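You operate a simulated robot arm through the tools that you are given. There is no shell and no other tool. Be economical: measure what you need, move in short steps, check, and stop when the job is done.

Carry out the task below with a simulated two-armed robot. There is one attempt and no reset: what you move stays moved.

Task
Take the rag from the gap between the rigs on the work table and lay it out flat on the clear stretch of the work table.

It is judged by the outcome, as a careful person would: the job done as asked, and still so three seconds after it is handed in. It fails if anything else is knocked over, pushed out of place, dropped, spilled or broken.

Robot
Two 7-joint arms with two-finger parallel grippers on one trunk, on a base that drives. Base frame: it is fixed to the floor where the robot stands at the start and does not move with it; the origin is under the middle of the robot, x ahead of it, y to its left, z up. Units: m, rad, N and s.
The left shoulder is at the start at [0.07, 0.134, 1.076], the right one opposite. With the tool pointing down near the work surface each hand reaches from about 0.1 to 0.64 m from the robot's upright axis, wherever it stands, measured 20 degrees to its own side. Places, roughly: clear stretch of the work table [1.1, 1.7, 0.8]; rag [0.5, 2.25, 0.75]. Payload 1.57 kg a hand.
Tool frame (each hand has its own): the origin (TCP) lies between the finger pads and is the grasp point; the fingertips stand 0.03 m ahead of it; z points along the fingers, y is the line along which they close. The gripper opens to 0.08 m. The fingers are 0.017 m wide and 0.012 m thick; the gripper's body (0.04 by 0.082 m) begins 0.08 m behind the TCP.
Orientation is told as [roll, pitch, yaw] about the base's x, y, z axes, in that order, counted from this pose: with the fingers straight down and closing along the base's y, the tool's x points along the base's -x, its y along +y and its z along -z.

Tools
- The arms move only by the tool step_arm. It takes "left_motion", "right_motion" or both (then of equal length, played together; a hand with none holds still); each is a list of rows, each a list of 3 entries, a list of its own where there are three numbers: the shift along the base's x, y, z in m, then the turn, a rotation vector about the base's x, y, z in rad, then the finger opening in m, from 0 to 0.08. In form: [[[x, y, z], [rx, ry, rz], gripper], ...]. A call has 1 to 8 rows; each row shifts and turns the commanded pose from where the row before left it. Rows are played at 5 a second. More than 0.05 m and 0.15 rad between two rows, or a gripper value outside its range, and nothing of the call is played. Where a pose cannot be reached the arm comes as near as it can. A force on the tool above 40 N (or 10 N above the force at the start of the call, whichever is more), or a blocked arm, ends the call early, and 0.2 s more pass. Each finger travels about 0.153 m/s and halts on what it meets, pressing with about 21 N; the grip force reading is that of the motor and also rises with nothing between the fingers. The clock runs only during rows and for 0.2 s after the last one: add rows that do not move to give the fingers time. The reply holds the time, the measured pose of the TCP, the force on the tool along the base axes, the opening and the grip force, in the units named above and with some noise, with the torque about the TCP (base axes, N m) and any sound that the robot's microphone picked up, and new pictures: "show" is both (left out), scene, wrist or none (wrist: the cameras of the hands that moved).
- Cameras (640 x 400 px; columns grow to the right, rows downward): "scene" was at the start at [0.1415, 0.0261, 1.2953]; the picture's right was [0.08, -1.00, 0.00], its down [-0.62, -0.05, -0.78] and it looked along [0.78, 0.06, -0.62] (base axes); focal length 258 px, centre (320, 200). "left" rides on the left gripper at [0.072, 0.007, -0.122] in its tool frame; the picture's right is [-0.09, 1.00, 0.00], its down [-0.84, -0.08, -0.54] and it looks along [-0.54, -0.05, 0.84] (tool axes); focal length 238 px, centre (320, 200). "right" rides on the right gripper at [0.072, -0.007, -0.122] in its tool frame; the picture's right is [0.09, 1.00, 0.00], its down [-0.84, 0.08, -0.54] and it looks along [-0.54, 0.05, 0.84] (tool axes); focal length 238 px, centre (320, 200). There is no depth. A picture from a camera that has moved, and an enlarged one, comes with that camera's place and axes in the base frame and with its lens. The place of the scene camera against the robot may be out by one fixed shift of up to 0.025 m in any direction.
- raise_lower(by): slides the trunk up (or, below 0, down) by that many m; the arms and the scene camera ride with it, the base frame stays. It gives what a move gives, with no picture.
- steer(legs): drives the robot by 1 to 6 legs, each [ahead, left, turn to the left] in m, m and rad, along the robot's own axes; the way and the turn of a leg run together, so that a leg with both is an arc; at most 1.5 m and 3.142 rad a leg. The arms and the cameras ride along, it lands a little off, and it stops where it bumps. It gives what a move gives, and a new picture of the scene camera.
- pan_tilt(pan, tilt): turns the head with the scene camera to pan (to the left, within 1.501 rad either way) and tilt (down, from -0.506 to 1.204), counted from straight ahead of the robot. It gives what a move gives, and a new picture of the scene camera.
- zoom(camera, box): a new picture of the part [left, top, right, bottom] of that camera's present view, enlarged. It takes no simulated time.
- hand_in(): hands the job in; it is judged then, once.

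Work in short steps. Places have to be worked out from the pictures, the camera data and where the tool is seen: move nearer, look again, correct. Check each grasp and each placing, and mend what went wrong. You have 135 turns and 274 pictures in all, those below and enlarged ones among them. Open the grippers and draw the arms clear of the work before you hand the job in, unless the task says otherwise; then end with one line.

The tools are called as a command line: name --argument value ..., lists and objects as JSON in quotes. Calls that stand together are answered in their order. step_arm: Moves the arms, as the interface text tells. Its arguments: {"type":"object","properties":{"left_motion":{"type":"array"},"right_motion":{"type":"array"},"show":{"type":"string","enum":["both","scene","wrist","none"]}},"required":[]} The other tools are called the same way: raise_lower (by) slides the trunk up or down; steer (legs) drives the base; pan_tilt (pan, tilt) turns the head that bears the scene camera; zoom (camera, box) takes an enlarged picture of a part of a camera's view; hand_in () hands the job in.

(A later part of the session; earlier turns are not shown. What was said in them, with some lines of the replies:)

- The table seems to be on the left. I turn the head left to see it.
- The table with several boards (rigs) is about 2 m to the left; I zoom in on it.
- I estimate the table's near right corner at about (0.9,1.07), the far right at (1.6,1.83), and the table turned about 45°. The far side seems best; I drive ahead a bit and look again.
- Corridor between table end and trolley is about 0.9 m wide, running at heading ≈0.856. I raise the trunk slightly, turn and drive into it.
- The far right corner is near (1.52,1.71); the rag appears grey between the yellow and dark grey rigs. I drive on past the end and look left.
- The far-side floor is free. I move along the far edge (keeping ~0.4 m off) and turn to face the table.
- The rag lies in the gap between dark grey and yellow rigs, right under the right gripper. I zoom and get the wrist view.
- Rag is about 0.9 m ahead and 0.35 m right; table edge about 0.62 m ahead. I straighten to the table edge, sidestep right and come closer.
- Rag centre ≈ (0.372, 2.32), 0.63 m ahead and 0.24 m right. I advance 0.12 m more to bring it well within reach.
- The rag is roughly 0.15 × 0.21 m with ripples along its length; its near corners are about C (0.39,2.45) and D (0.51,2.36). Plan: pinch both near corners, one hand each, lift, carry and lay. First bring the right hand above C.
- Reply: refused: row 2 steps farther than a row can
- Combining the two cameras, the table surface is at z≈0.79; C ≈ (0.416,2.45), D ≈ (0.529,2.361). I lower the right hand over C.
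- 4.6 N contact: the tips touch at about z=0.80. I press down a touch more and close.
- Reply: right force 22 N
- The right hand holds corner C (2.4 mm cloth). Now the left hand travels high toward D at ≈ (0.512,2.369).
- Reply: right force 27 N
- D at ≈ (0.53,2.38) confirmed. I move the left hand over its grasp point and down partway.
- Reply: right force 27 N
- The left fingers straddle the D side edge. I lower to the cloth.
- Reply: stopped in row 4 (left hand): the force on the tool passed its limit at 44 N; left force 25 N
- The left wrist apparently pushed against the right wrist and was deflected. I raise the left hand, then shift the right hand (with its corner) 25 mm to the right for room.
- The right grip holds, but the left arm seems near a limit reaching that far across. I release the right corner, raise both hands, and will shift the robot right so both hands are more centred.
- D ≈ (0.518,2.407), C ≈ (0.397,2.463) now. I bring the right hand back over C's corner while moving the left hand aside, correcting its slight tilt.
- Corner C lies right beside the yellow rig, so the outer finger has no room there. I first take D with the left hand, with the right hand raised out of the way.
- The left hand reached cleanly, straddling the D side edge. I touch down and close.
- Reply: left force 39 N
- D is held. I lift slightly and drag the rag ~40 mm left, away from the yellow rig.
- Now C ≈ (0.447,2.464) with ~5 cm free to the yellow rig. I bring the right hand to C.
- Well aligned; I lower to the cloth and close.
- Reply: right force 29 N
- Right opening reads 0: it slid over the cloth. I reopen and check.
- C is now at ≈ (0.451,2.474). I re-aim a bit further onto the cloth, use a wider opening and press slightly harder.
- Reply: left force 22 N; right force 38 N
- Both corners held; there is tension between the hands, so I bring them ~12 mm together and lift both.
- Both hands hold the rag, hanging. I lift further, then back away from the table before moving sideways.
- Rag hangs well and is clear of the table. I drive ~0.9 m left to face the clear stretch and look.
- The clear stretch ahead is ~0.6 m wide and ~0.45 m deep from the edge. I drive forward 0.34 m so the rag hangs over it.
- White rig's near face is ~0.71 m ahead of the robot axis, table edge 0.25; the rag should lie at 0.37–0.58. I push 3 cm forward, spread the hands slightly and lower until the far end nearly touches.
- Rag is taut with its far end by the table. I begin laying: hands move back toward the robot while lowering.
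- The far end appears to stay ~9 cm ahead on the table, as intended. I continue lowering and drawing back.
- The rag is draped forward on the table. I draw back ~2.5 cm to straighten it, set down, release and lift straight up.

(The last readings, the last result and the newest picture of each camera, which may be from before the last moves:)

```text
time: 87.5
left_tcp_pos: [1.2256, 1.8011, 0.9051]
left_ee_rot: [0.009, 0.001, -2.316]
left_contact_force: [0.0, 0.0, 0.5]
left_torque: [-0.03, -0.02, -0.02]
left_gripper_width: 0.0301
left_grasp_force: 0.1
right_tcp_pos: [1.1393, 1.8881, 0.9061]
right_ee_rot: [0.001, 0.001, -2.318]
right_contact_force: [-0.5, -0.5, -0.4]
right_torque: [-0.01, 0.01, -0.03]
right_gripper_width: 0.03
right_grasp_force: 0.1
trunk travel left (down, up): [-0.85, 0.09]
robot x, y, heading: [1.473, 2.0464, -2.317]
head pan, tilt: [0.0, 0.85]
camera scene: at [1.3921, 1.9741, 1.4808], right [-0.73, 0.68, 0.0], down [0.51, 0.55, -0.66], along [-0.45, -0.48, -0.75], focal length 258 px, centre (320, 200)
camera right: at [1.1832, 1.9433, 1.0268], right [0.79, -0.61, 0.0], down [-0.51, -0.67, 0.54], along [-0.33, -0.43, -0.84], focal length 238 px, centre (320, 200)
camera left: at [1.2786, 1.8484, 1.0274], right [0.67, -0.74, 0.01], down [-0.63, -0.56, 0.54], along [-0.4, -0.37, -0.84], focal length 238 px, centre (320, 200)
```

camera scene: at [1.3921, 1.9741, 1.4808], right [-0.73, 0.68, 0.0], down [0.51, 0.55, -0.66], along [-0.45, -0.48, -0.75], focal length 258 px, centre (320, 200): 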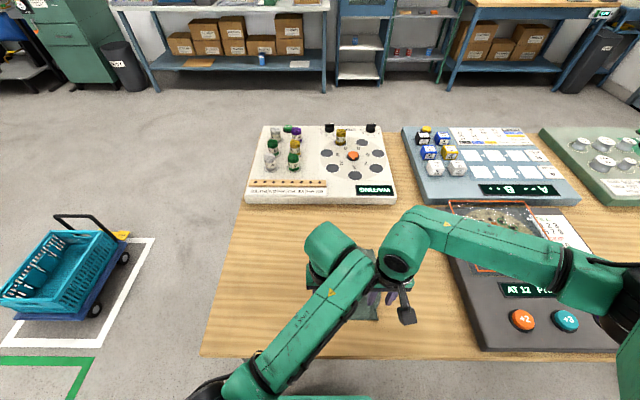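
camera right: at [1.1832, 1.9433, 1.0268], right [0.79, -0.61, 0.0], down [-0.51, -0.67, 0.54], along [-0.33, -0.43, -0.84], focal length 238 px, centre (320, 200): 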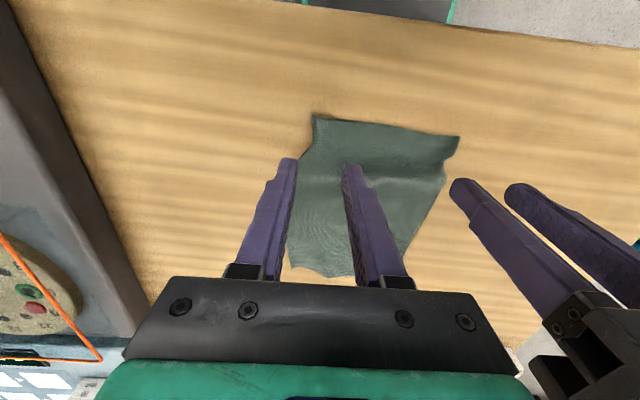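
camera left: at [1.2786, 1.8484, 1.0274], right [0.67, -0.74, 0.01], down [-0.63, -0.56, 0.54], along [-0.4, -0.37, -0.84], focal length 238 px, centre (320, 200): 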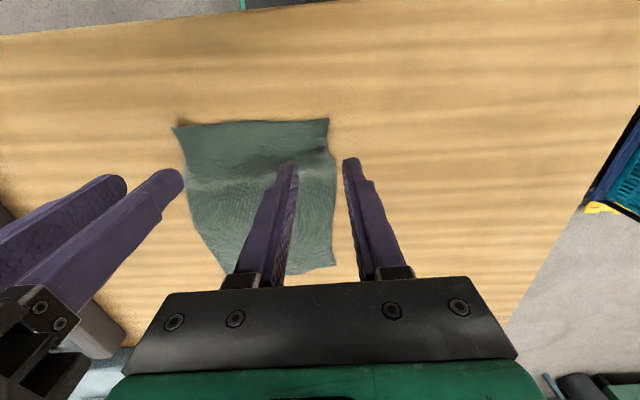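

Rag released and appears mostly flat. I raise and part the arms for a full look.

step_arm --left_motion '[[[0, 0, 0.045], [0, 0, 0], 0.03], [[0, 0, 0.045], [0, 0, 0], 0.03], [[0.03, -0.028, 0.02], [0, 0, 0], 0.03], [[0.033, -0.031, 0.0], [0, 0, 0], 0.03], [[0.033, -0.031, 0.0], [0, 0, 0], 0.03], [[0.033, -0.031, 0.0], [0, 0, 0], 0.03], [[0, 0, 0], [0, 0, 0], 0.03]]' --right_motion '[[[0, 0, 0.045], [0, 0, 0], 0.03], [[0, 0, 0.045], [0, 0, 0], 0.03], [[-0.03, 0.028, 0.02], [0, 0, 0], 0.03], [[-0.033, 0.031, 0.0], [0, 0, 0], 0.03], [[-0.033, 0.031, 0.0], [0, 0, 0], 0.03], [[-0.033, 0.031, 0.0], [0, 0, 0], 0.03], [[0, 0, 0], [0, 0, 0], 0.03]]' --show "scene"

zoom --camera "scene" --box '[260, 200, 460, 370]'

```text
time: 88.0
left_tcp_pos: [1.2872, 1.7343, 0.9039]
left_ee_rot: [0.242, -0.012, -2.304]
left_contact_force: [0.0, -0.4, 0.3]
left_torque: [-0.01, 0.02, 0.0]
left_gripper_width: 0.0299
left_grasp_force: 0.1
left hand out of reach, approached as far as the arm can: row 1, 2
right_tcp_pos: [1.1414, 1.8846, 0.9569]
right_ee_rot: [0.0, 0.0, -2.316]
right_contact_force: [0.1, 0.4, 0.2]
right_torque: [0.04, -0.02, 0.01]
right_gripper_width: 0.0303
right_grasp_force: 0.1
trunk travel left (down, up): [-0.85, 0.09]
robot x, y, heading: [1.474, 2.0455, -2.317]
head pan, tilt: [0.0, 0.85]
stopped in row 2 (left hand): the arm was blocked; the commanded pose is now the measured one
camera scene: at [1.3941, 1.9725, 1.4809], right [-0.73, 0.68, 0.0], down [0.51, 0.55, -0.66], along [-0.45, -0.48, -0.75], focal length 258 px, centre (320, 200)
```

scene: 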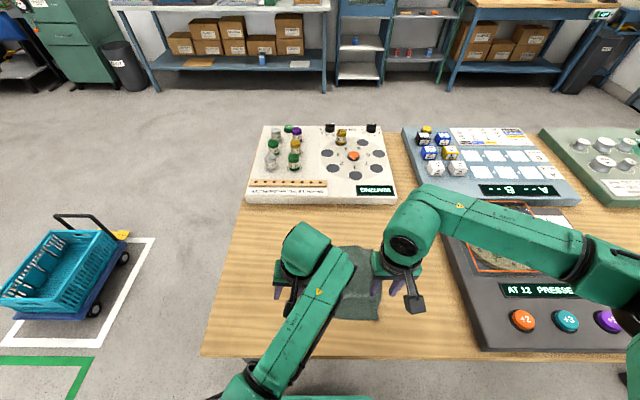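

```text
2.35 times, centred on (360, 285) of scene
camera zoom: at [1.3941, 1.9725, 1.4809], right [-0.73, 0.68, 0.0], down [0.51, 0.55, -0.66], along [-0.45, -0.48, -0.75], focal length 607 px, centre (226, 0)
```

zoom: 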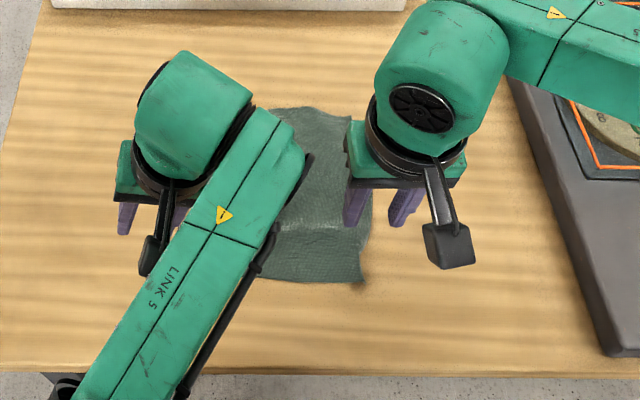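

The left arm hit its reach limit close to the body. I move it forward-left, then up; the right one up and right.

step_arm --left_motion '[[[0.01, -0.04, 0.0], [0, 0, 0], 0.03], [[0.01, -0.04, 0.01], [0, 0, 0], 0.03], [[0.01, -0.03, 0.03], [0, 0, 0], 0.03], [[0.0, 0.0, 0.04], [0, 0, 0], 0.03], [[0.0, -0.0, 0.04], [0, 0, 0], 0.03], [[0, 0, 0], [0, 0, 0], 0.03]]' --right_motion '[[[0, 0, 0.045], [0, 0, 0], 0.03], [[-0.03, 0.028, 0.02], [0, 0, 0], 0.03], [[-0.033, 0.031, 0.0], [0, 0, 0], 0.03], [[-0.033, 0.031, 0.0], [0, 0, 0], 0.03], [[-0.033, 0.01, 0.02], [0, 0, 0], 0.03], [[0, 0, 0], [0, 0, 0], 0.03]]' --show "scene"

zoom --camera "scene" --box '[260, 200, 460, 370]'

```text
time: 89.0
left_tcp_pos: [1.3765, 1.5722, 0.9687]
left_ee_rot: [0.441, -0.005, -2.254]
left_contact_force: [-0.1, 0.5, 0.2]
left_torque: [-0.01, 0.02, 0.0]
left_gripper_width: 0.0299
left_grasp_force: 0.1
left hand out of reach, approached as far as the arm can: row 4, 5
right_tcp_pos: [1.0505, 1.9712, 1.0222]
right_ee_rot: [-0.003, 0.003, -2.319]
right_contact_force: [0.7, -1.0, -0.5]
right_torque: [-0.01, -0.01, -0.01]
right_gripper_width: 0.0302
right_grasp_force: 0.0
trunk travel left (down, up): [-0.85, 0.09]
robot x, y, heading: [1.4735, 2.0473, -2.321]
head pan, tilt: [0.0, 0.85]
stopped in row 5 (left hand): the arm was blocked; the commanded pose is now the measured one
camera scene: at [1.3927, 1.9724, 1.4808], right [-0.73, 0.68, 0.0], down [0.51, 0.55, -0.66], along [-0.45, -0.48, -0.75], focal length 258 px, centre (320, 200)
```

scene: 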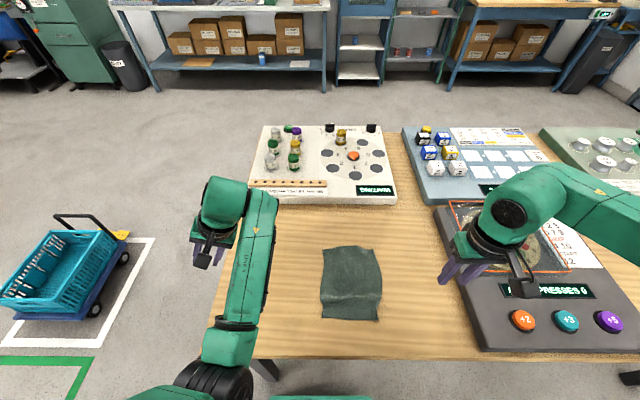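

```text
2.35 times, centred on (360, 285) of scene
camera zoom: at [1.3927, 1.9724, 1.4808], right [-0.73, 0.68, 0.0], down [0.51, 0.55, -0.66], along [-0.45, -0.48, -0.75], focal length 607 px, centre (226, 0)
```

zoom: 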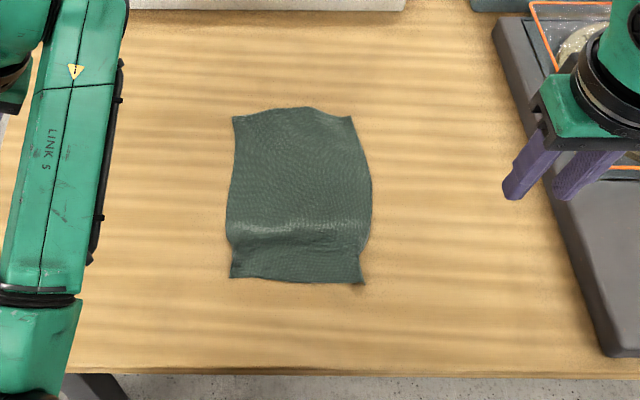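

The rag lies on the clear stretch, nearly flat, with one ridge across near the near edge. I back off 0.15 m for better arm posture, then bring the right hand in to smooth the ridge toward me.

steer --legs '[[-0.15, 0.0, 0]]'

zoom --camera "scene" --box '[270, 150, 430, 280]'

```text
time: 90.4
left_tcp_pos: [1.4794, 1.6831, 0.9677]
left_ee_rot: [0.441, -0.001, -2.255]
left_contact_force: [0.0, -0.5, 0.3]
left_torque: [-0.01, 0.0, -0.01]
left_gripper_width: 0.0302
left_grasp_force: 0.1
right_tcp_pos: [1.1515, 2.0814, 1.0218]
right_ee_rot: [-0.001, 0.004, -2.318]
right_contact_force: [0.3, 0.5, 0.4]
right_torque: [0.04, -0.02, 0.0]
right_gripper_width: 0.0302
right_grasp_force: 0.1
trunk travel left (down, up): [-0.85, 0.09]
robot x, y, heading: [1.5776, 2.1612, -2.324]
head pan, tilt: [0.0, 0.85]
camera scene: at [1.4927, 2.0821, 1.4805], right [-0.73, 0.68, 0.0], down [0.51, 0.55, -0.66], along [-0.45, -0.48, -0.75], focal length 258 px, centre (320, 200)
```

scene: 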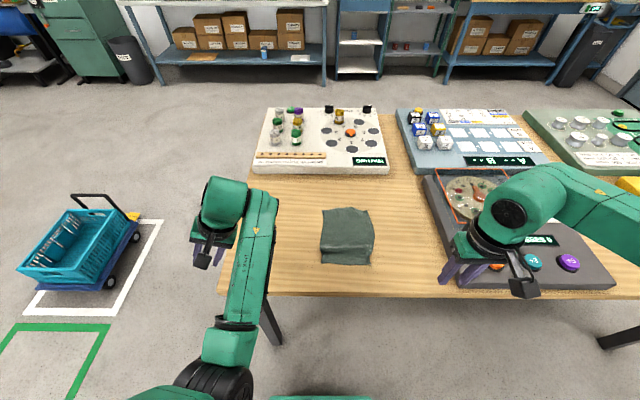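

```text
3.08 times, centred on (350, 215) of scene
camera zoom: at [1.4927, 2.0821, 1.4805], right [-0.73, 0.68, 0.0], down [0.51, 0.55, -0.66], along [-0.45, -0.48, -0.75], focal length 794 px, centre (228, 154)
```

zoom: 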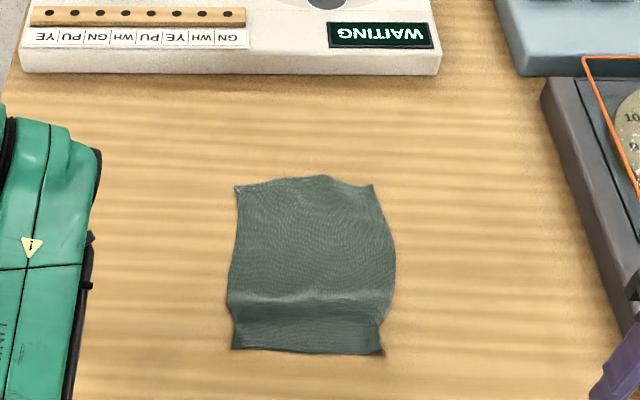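

Rag is ~0.14–0.17 × 0.20 m, the near strip slightly bunched behind a ridge. I bring the right hand above the near strip; there I'll press lightly, spread the fingers and drag toward the robot.

step_arm --right_motion '[[[0.0055, -0.048, -0.01], [0, 0, 0], 0.04], [[0.0055, -0.048, -0.01], [0, 0, 0], 0.04], [[0.0055, -0.048, -0.01], [0, 0, 0], 0.04], [[0.0055, -0.048, -0.01], [0, 0, 0], 0.04], [[0.0055, -0.047, -0.01], [0, 0, 0], 0.04], [[0, 0, -0.05], [0, 0, 0], 0.04], [[0, 0, -0.04], [0, 0, 0], 0.04], [[0, 0, 0], [0, 0, 0], 0.04]]'

```text
time: 92.2
left_tcp_pos: [1.4805, 1.6843, 0.968]
left_ee_rot: [0.441, -0.003, -2.255]
left_contact_force: [-0.5, -0.3, -0.9]
left_torque: [0.03, -0.01, -0.02]
left_gripper_width: 0.0299
left_grasp_force: 0.0
right_tcp_pos: [1.18, 1.8447, 0.8804]
right_ee_rot: [-0.001, 0.0, -2.315]
right_contact_force: [0.4, -0.2, 0.2]
right_torque: [0.01, 0.02, 0.01]
right_gripper_width: 0.04
right_grasp_force: 0.0
trunk travel left (down, up): [-0.85, 0.09]
robot x, y, heading: [1.5777, 2.1611, -2.313]
head pan, tilt: [0.0, 0.85]
camera scene: at [1.4954, 2.0837, 1.4808], right [-0.73, 0.68, 0.0], down [0.51, 0.55, -0.66], along [-0.45, -0.48, -0.75], focal length 258 px, centre (320, 200)
camera right: at [1.2249, 1.9, 1.002], right [0.79, -0.61, 0.0], down [-0.51, -0.67, 0.54], along [-0.33, -0.43, -0.84], focal length 238 px, centre (320, 200)
```

scene: 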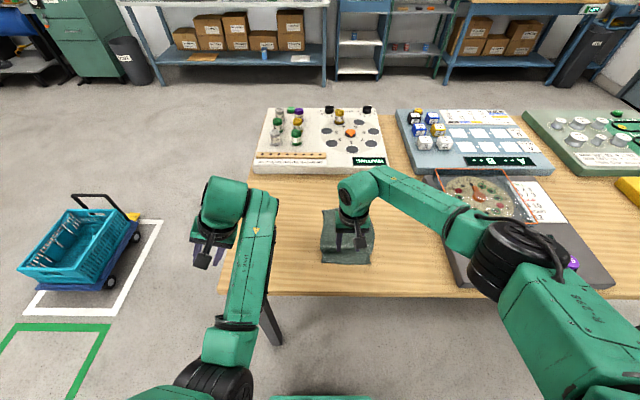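
right: 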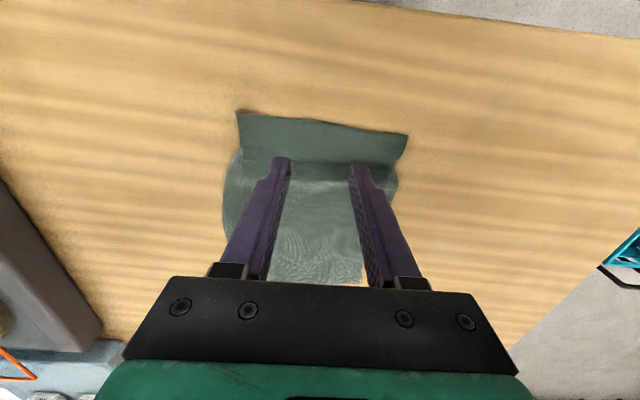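

Fingers will land mid-strip. I press down lightly, spread the fingers and drag 2 cm toward the robot.

step_arm --right_motion '[[[0, 0, -0.03], [0, 0, 0], 0.04], [[0, 0, -0.018], [0, 0, 0], 0.04], [[0, 0, -0.003], [0, 0, 0], 0.04], [[0, 0, 0], [0, 0, 0], 0.055], [[0, 0, 0], [0, 0, 0], 0.07], [[0.005, 0.0055, 0], [0, 0, 0], 0.07], [[0.005, 0.0055, 0], [0, 0, 0], 0.07], [[0, 0, 0], [0, 0, 0], 0.07]]' --show "wrist"

```text
time: 94.0
left_tcp_pos: [1.4798, 1.6832, 0.968]
left_ee_rot: [0.442, -0.005, -2.255]
left_contact_force: [0.5, 0.1, -0.2]
left_torque: [0.0, 0.0, 0.03]
left_gripper_width: 0.0302
left_grasp_force: 0.1
right_tcp_pos: [1.1902, 1.8549, 0.8319]
right_ee_rot: [-0.001, 0.001, -2.317]
right_contact_force: [-1.3, -1.6, 10.4]
right_torque: [-0.14, -0.08, -0.05]
right_gripper_width: 0.0659
right_grasp_force: 0.1
trunk travel left (down, up): [-0.85, 0.09]
robot x, y, heading: [1.577, 2.1568, -2.32]
head pan, tilt: [0.0, 0.85]
camera right: at [1.2352, 1.9118, 0.9527], right [0.79, -0.61, 0.0], down [-0.51, -0.67, 0.54], along [-0.33, -0.43, -0.84], focal length 238 px, centre (320, 200)
```

right: 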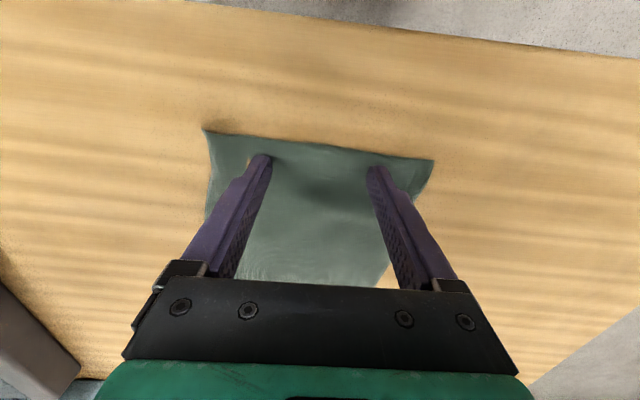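

The strip follows the fingers. I drag another 8 mm, then lift and look.

step_arm --right_motion '[[[0.0055, 0.006, 0], [0, 0, 0], 0.07], [[0, 0, 0], [0, 0, 0], 0.07], [[0, 0, 0.02], [0, 0, 0], 0.07], [[0, 0, 0.03], [0, 0, 0], 0.07], [[0, 0, 0.04], [0, 0, 0], 0.07], [[0, 0, 0], [0, 0, 0], 0.07]]'

```text
time: 95.4
left_tcp_pos: [1.4797, 1.6846, 0.9685]
left_ee_rot: [0.442, -0.003, -2.255]
left_contact_force: [0.0, 0.3, -0.2]
left_torque: [0.0, -0.02, 0.0]
left_gripper_width: 0.0302
left_grasp_force: 0.1
right_tcp_pos: [1.1949, 1.8622, 0.9202]
right_ee_rot: [-0.003, 0.002, -2.317]
right_contact_force: [-0.4, 0.2, -0.3]
right_torque: [-0.01, -0.01, 0.04]
right_gripper_width: 0.07
right_grasp_force: 0.1
trunk travel left (down, up): [-0.85, 0.09]
robot x, y, heading: [1.5782, 2.1574, -2.311]
head pan, tilt: [0.0, 0.85]
camera scene: at [1.4946, 2.0841, 1.4808], right [-0.73, 0.68, 0.0], down [0.51, 0.55, -0.66], along [-0.45, -0.48, -0.75], focal length 258 px, centre (320, 200)
camera right: at [1.2398, 1.9175, 1.0416], right [0.79, -0.61, 0.0], down [-0.51, -0.67, 0.54], along [-0.33, -0.43, -0.84], focal length 238 px, centre (320, 200)
```

scene: 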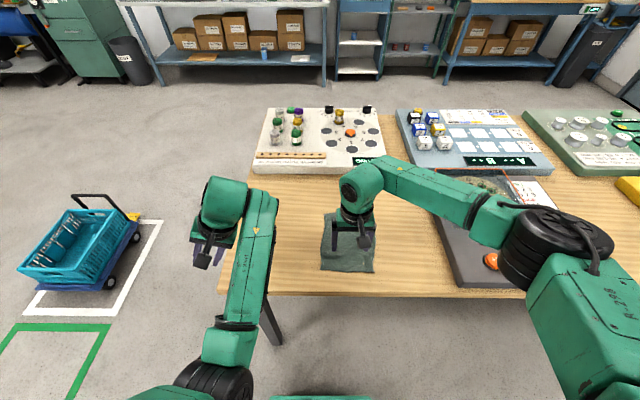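
right: 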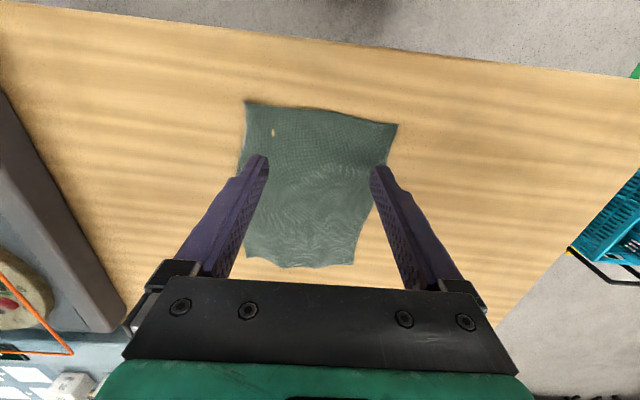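

Ridge gone. I raise the right arm away to the right for a clear look.

step_arm --right_motion '[[[0, 0, 0.045], [0, 0, 0], 0.07], [[-0.02, 0.035, 0.02], [0, 0, 0], 0.07], [[-0.02, 0.04, 0.02], [0, 0, 0], 0.07], [[-0.02, 0.04, 0], [0, 0, 0], 0.07], [[-0.02, 0.04, 0], [0, 0, 0], 0.07], [[-0.02, 0.04, 0], [0, 0, 0], 0.07], [[0, 0, 0], [0, 0, 0], 0.07]]' --show "none"

zoom --camera "scene" --box '[270, 150, 430, 280]'

```text
time: 97.0
left_tcp_pos: [1.4805, 1.6837, 0.9671]
left_ee_rot: [0.44, -0.005, -2.256]
left_contact_force: [0.4, -0.6, 0.3]
left_torque: [0.03, 0.05, -0.03]
left_gripper_width: 0.03
left_grasp_force: 0.0
right_tcp_pos: [1.0943, 2.0553, 1.0048]
right_ee_rot: [-0.003, 0.003, -2.315]
right_contact_force: [-0.1, -0.3, 0.0]
right_torque: [-0.02, -0.01, -0.02]
right_gripper_width: 0.0701
right_grasp_force: 0.2
trunk travel left (down, up): [-0.85, 0.09]
robot x, y, heading: [1.5752, 2.1576, -2.316]
head pan, tilt: [0.0, 0.85]
```

```text
3.08 times, centred on (350, 215) of scene
camera zoom: at [1.4951, 2.0832, 1.4807], right [-0.73, 0.68, 0.0], down [0.51, 0.55, -0.66], along [-0.45, -0.48, -0.75], focal length 794 px, centre (228, 154)
```

zoom: 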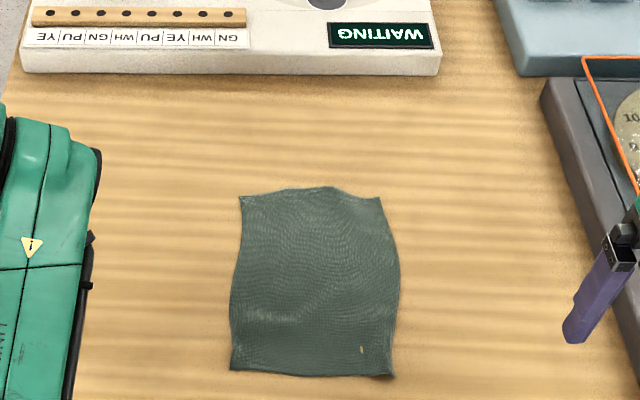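

Very flat now; only the far edge has small ripples. I drive 0.1 m ahead to give it the same light spreading.

steer --legs '[[0.1, 0.0, 0]]'

```text
time: 98.1
left_tcp_pos: [1.4162, 1.6136, 0.9688]
left_ee_rot: [0.441, -0.004, -2.254]
left_contact_force: [0.0, -0.4, 0.5]
left_torque: [-0.01, 0.03, 0.04]
left_gripper_width: 0.0301
left_grasp_force: 0.0
right_tcp_pos: [1.0289, 1.9844, 1.0067]
right_ee_rot: [-0.002, -0.002, -2.316]
right_contact_force: [0.1, 0.1, -0.4]
right_torque: [-0.03, 0.02, 0.0]
right_gripper_width: 0.0702
right_grasp_force: 0.2
trunk travel left (down, up): [-0.85, 0.09]
robot x, y, heading: [1.5109, 2.086, -2.316]
head pan, tilt: [0.0, 0.85]
camera scene: at [1.4301, 2.0138, 1.4811], right [-0.74, 0.68, 0.0], down [0.51, 0.55, -0.66], along [-0.45, -0.49, -0.75], focal length 258 px, centre (320, 200)
```

scene: 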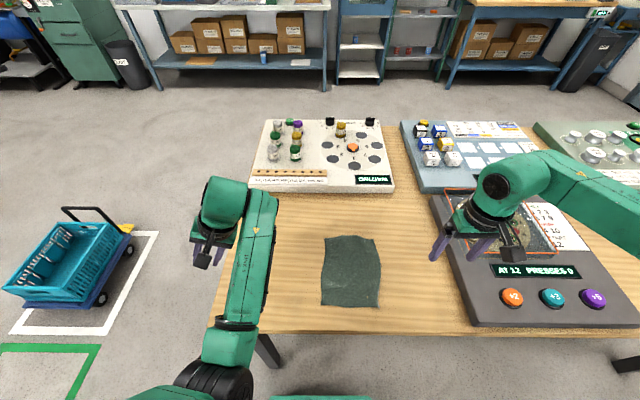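

I bring the right hand above the far strip at ≈ (1.07,1.747).

step_arm --right_motion '[[[0.0082, -0.0474, 0], [0, 0, 0], 0.045], [[0.0082, -0.0474, 0], [0, 0, 0], 0.045], [[0.0082, -0.0474, 0], [0, 0, 0], 0.045], [[0.0082, -0.0474, 0], [0, 0, 0], 0.045], [[0.0082, -0.0474, 0], [0, 0, 0], 0.045], [[0, 0, -0.05], [0, 0, 0], 0.045], [[0, 0, -0.05], [0, 0, 0], 0.045], [[0, 0, -0.025], [0, 0, 0], 0.045]]'

```text
time: 99.9
left_tcp_pos: [1.4145, 1.6109, 0.968]
left_ee_rot: [0.441, -0.004, -2.253]
left_contact_force: [1.0, -0.1, 1.0]
left_torque: [0.01, 0.01, -0.02]
left_gripper_width: 0.0298
left_grasp_force: 0.1
right_tcp_pos: [1.0683, 1.7437, 0.8803]
right_ee_rot: [-0.003, 0.001, -2.317]
right_contact_force: [0.8, 0.6, 0.1]
right_torque: [0.03, 0.01, -0.02]
right_gripper_width: 0.0452
right_grasp_force: 0.1
trunk travel left (down, up): [-0.85, 0.09]
robot x, y, heading: [1.5073, 2.0849, -2.319]
head pan, tilt: [0.0, 0.85]
camera scene: at [1.4292, 2.0103, 1.4808], right [-0.74, 0.68, 0.0], down [0.51, 0.55, -0.66], along [-0.45, -0.48, -0.75], focal length 258 px, centre (320, 200)
camera right: at [1.1118, 1.7995, 1.001], right [0.79, -0.61, 0.0], down [-0.51, -0.67, 0.54], along [-0.33, -0.43, -0.84], focal length 238 px, centre (320, 200)
```

scene: 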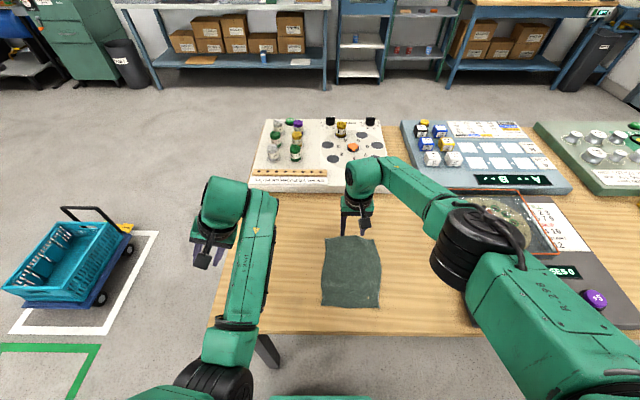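
right: 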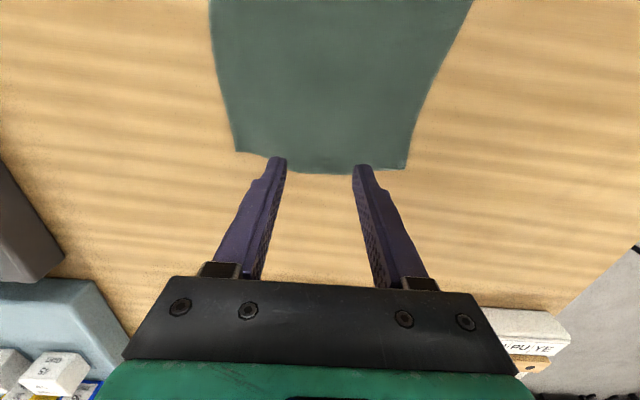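

Fingers would land ~1 cm inside the far edge; I shift back 1 cm, press lightly, spread and push 5 mm outward, then lift.

step_arm --right_motion '[[[0.007, 0.0075, -0.03], [0, 0, 0], 0.045], [[0, 0, -0.018], [0, 0, 0], 0.045], [[0, 0, -0.002], [0, 0, 0], 0.045], [[0, 0, 0], [0, 0, 0], 0.06], [[0, 0, 0], [0, 0, 0], 0.075], [[-0.0035, -0.0035, 0], [0, 0, 0], 0.075], [[0, 0, 0.02], [0, 0, 0], 0.075], [[0, 0, 0.04], [0, 0, 0], 0.075]]'

```text
time: 101.7
left_tcp_pos: [1.4148, 1.6122, 0.969]
left_ee_rot: [0.441, -0.006, -2.254]
left_contact_force: [0.7, 0.0, 0.0]
left_torque: [0.01, 0.02, 0.02]
left_gripper_width: 0.03
left_grasp_force: 0.0
right_tcp_pos: [1.0741, 1.7539, 0.8914]
right_ee_rot: [-0.001, 0.003, -2.317]
right_contact_force: [-0.3, 0.9, 0.6]
right_torque: [-0.02, -0.01, -0.01]
right_gripper_width: 0.0751
right_grasp_force: 0.1
right hand out of reach, approached as far as the arm can: row 6
trunk travel left (down, up): [-0.85, 0.09]
robot x, y, heading: [1.5082, 2.0845, -2.319]
head pan, tilt: [0.0, 0.85]
camera scene: at [1.4287, 2.013, 1.4808], right [-0.74, 0.68, 0.0], down [0.51, 0.55, -0.66], along [-0.45, -0.49, -0.75], focal length 258 px, centre (320, 200)
camera right: at [1.1191, 1.8102, 1.0133], right [0.79, -0.61, 0.0], down [-0.51, -0.67, 0.54], along [-0.33, -0.43, -0.84], focal length 238 px, centre (320, 200)
```

scene: 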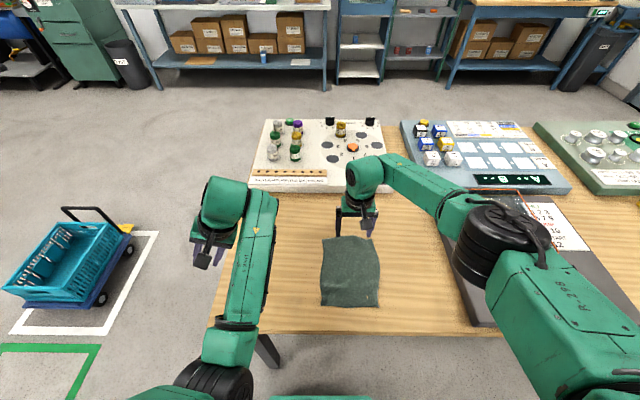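
right: 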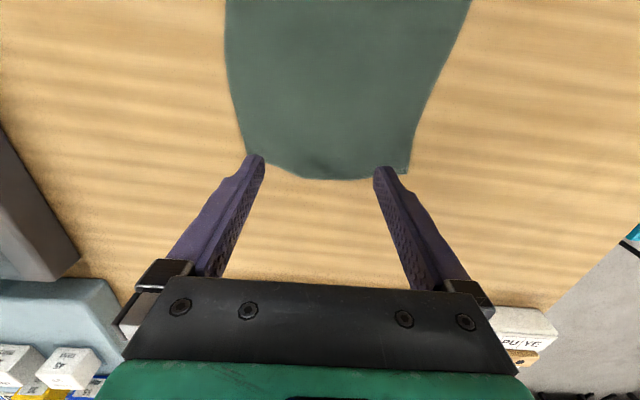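

Lifted clear. I raise and withdraw the right arm, open the left gripper, and inspect.

step_arm --right_motion '[[[0, 0, 0.045], [0, 0, 0], 0.075], [[-0.005, 0.045, 0.02], [0, 0, 0], 0.075], [[-0.005, 0.045, 0.02], [0, 0, 0], 0.075], [[-0.005, 0.048, 0], [0, 0, 0], 0.075], [[-0.005, 0.048, 0], [0, 0, 0], 0.075], [[-0.005, 0.048, 0], [0, 0, 0], 0.08], [[0, 0, 0], [0, 0, 0], 0.08]]' --show "none"

zoom --camera "scene" --box '[270, 200, 430, 330]'

```text
time: 103.3
left_tcp_pos: [1.4145, 1.6109, 0.9674]
left_ee_rot: [0.443, -0.003, -2.254]
left_contact_force: [0.2, 0.6, -0.1]
left_torque: [0.01, -0.02, -0.02]
left_gripper_width: 0.03
left_grasp_force: 0.0
right_tcp_pos: [1.0487, 1.9873, 0.9778]
right_ee_rot: [-0.002, 0.002, -2.314]
right_contact_force: [-0.2, -0.3, 0.5]
right_torque: [0.02, 0.03, -0.04]
right_gripper_width: 0.08
right_grasp_force: 0.1
trunk travel left (down, up): [-0.85, 0.09]
robot x, y, heading: [1.5125, 2.0849, -2.322]
head pan, tilt: [0.0, 0.85]
```

```text
3.08 times, centred on (350, 265) of scene
camera zoom: at [1.4281, 2.0102, 1.4807], right [-0.74, 0.68, 0.0], down [0.51, 0.55, -0.66], along [-0.45, -0.48, -0.75], focal length 794 px, centre (228, 0)
```

zoom: 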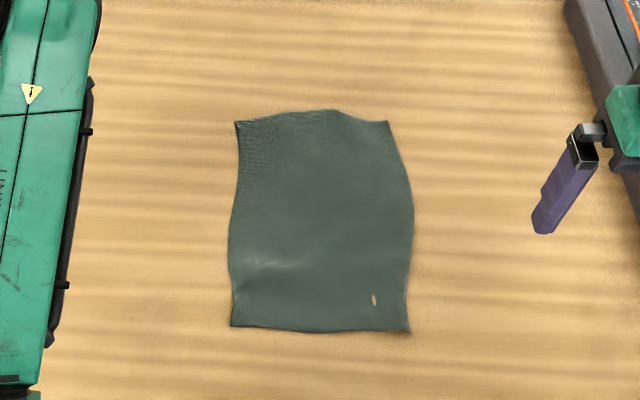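

The rag lies spread flat. I open the left gripper and back the robot off the table to clear the arms.

step_arm --left_motion '[[[0, 0, 0], [0, 0, 0], 0.06], [[0, 0, 0], [0, 0, 0], 0.08]]' --show "none"

steer --legs '[[-0.4, 0.0, 0]]'

pan_tilt --pan -0.3 --tilt 0.6

```text
time: 103.9
left_tcp_pos: [1.414, 1.6122, 0.9672]
left_ee_rot: [0.441, -0.003, -2.252]
left_contact_force: [-0.4, 0.4, 0.5]
left_torque: [0.0, 0.01, -0.02]
left_gripper_width: 0.0798
left_grasp_force: 0.0
right_tcp_pos: [1.0496, 1.9879, 0.9768]
right_ee_rot: [-0.004, 0.002, -2.316]
right_contact_force: [0.3, 0.1, -0.1]
right_torque: [-0.01, 0.0, 0.0]
right_gripper_width: 0.0798
right_grasp_force: 0.1
trunk travel left (down, up): [-0.85, 0.09]
robot x, y, heading: [1.5094, 2.0858, -2.315]
head pan, tilt: [0.0, 0.85]
```

```text
time: 106.4
left_tcp_pos: [1.6801, 1.9057, 0.969]
left_ee_rot: [0.441, -0.003, -2.267]
left_contact_force: [0.0, 0.1, 0.7]
left_torque: [-0.03, 0.01, 0.01]
left_gripper_width: 0.08
left_grasp_force: 0.1
right_tcp_pos: [1.3212, 2.2856, 0.9761]
right_ee_rot: [-0.002, 0.002, -2.329]
right_contact_force: [0.1, -0.2, -0.3]
right_torque: [0.0, -0.02, -0.01]
right_gripper_width: 0.0801
right_grasp_force: 0.0
trunk travel left (down, up): [-0.85, 0.09]
robot x, y, heading: [1.7835, 2.379, -2.328]
head pan, tilt: [0.0, 0.85]
camera scene: at [1.6993, 2.3047, 1.4807], right [-0.73, 0.69, 0.0], down [0.52, 0.55, -0.66], along [-0.45, -0.48, -0.75], focal length 258 px, centre (320, 200)
```

scene: 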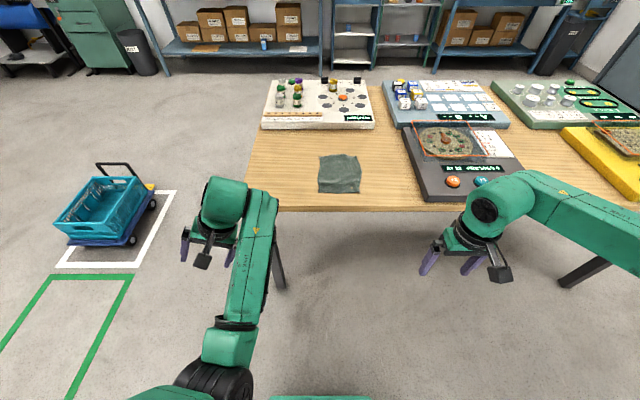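

```text
time: 107.2
left_tcp_pos: [1.682, 1.9054, 0.9689]
left_ee_rot: [0.441, -0.003, -2.269]
left_contact_force: [0.1, 0.7, -0.4]
left_torque: [0.0, 0.02, 0.0]
left_gripper_width: 0.08
left_grasp_force: 0.0
right_tcp_pos: [1.3225, 2.2884, 0.9779]
right_ee_rot: [-0.001, 0.0, -2.329]
right_contact_force: [-0.3, 0.2, -0.5]
right_torque: [-0.02, 0.01, -0.02]
right_gripper_width: 0.08
right_grasp_force: 0.1
trunk travel left (down, up): [-0.85, 0.09]
robot x, y, heading: [1.7836, 2.3783, -2.329]
head pan, tilt: [-0.3, 0.6]
camera scene: at [1.6776, 2.3195, 1.5017], right [-0.49, 0.87, 0.0], down [0.49, 0.28, -0.82], along [-0.72, -0.4, -0.57], focal length 258 px, centre (320, 200)
```

scene: 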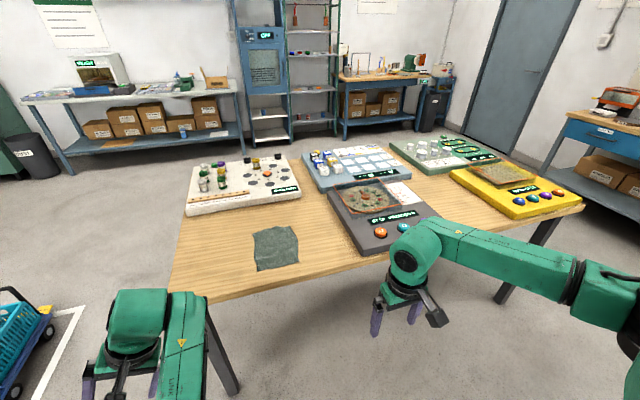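

The rag lies flat on the clear stretch, the rigs look undisturbed, and both arms are clear with grippers open. I hand in.

hand_in

```text
The job is handed in.
```

The rag is out of the gap between the rigs and lies spread flat on the clear stretch of the work table, with only slight ripples at its far edge; the rigs look undisturbed in the last picture, and I handed the job in with both arms clear and the grippers open.
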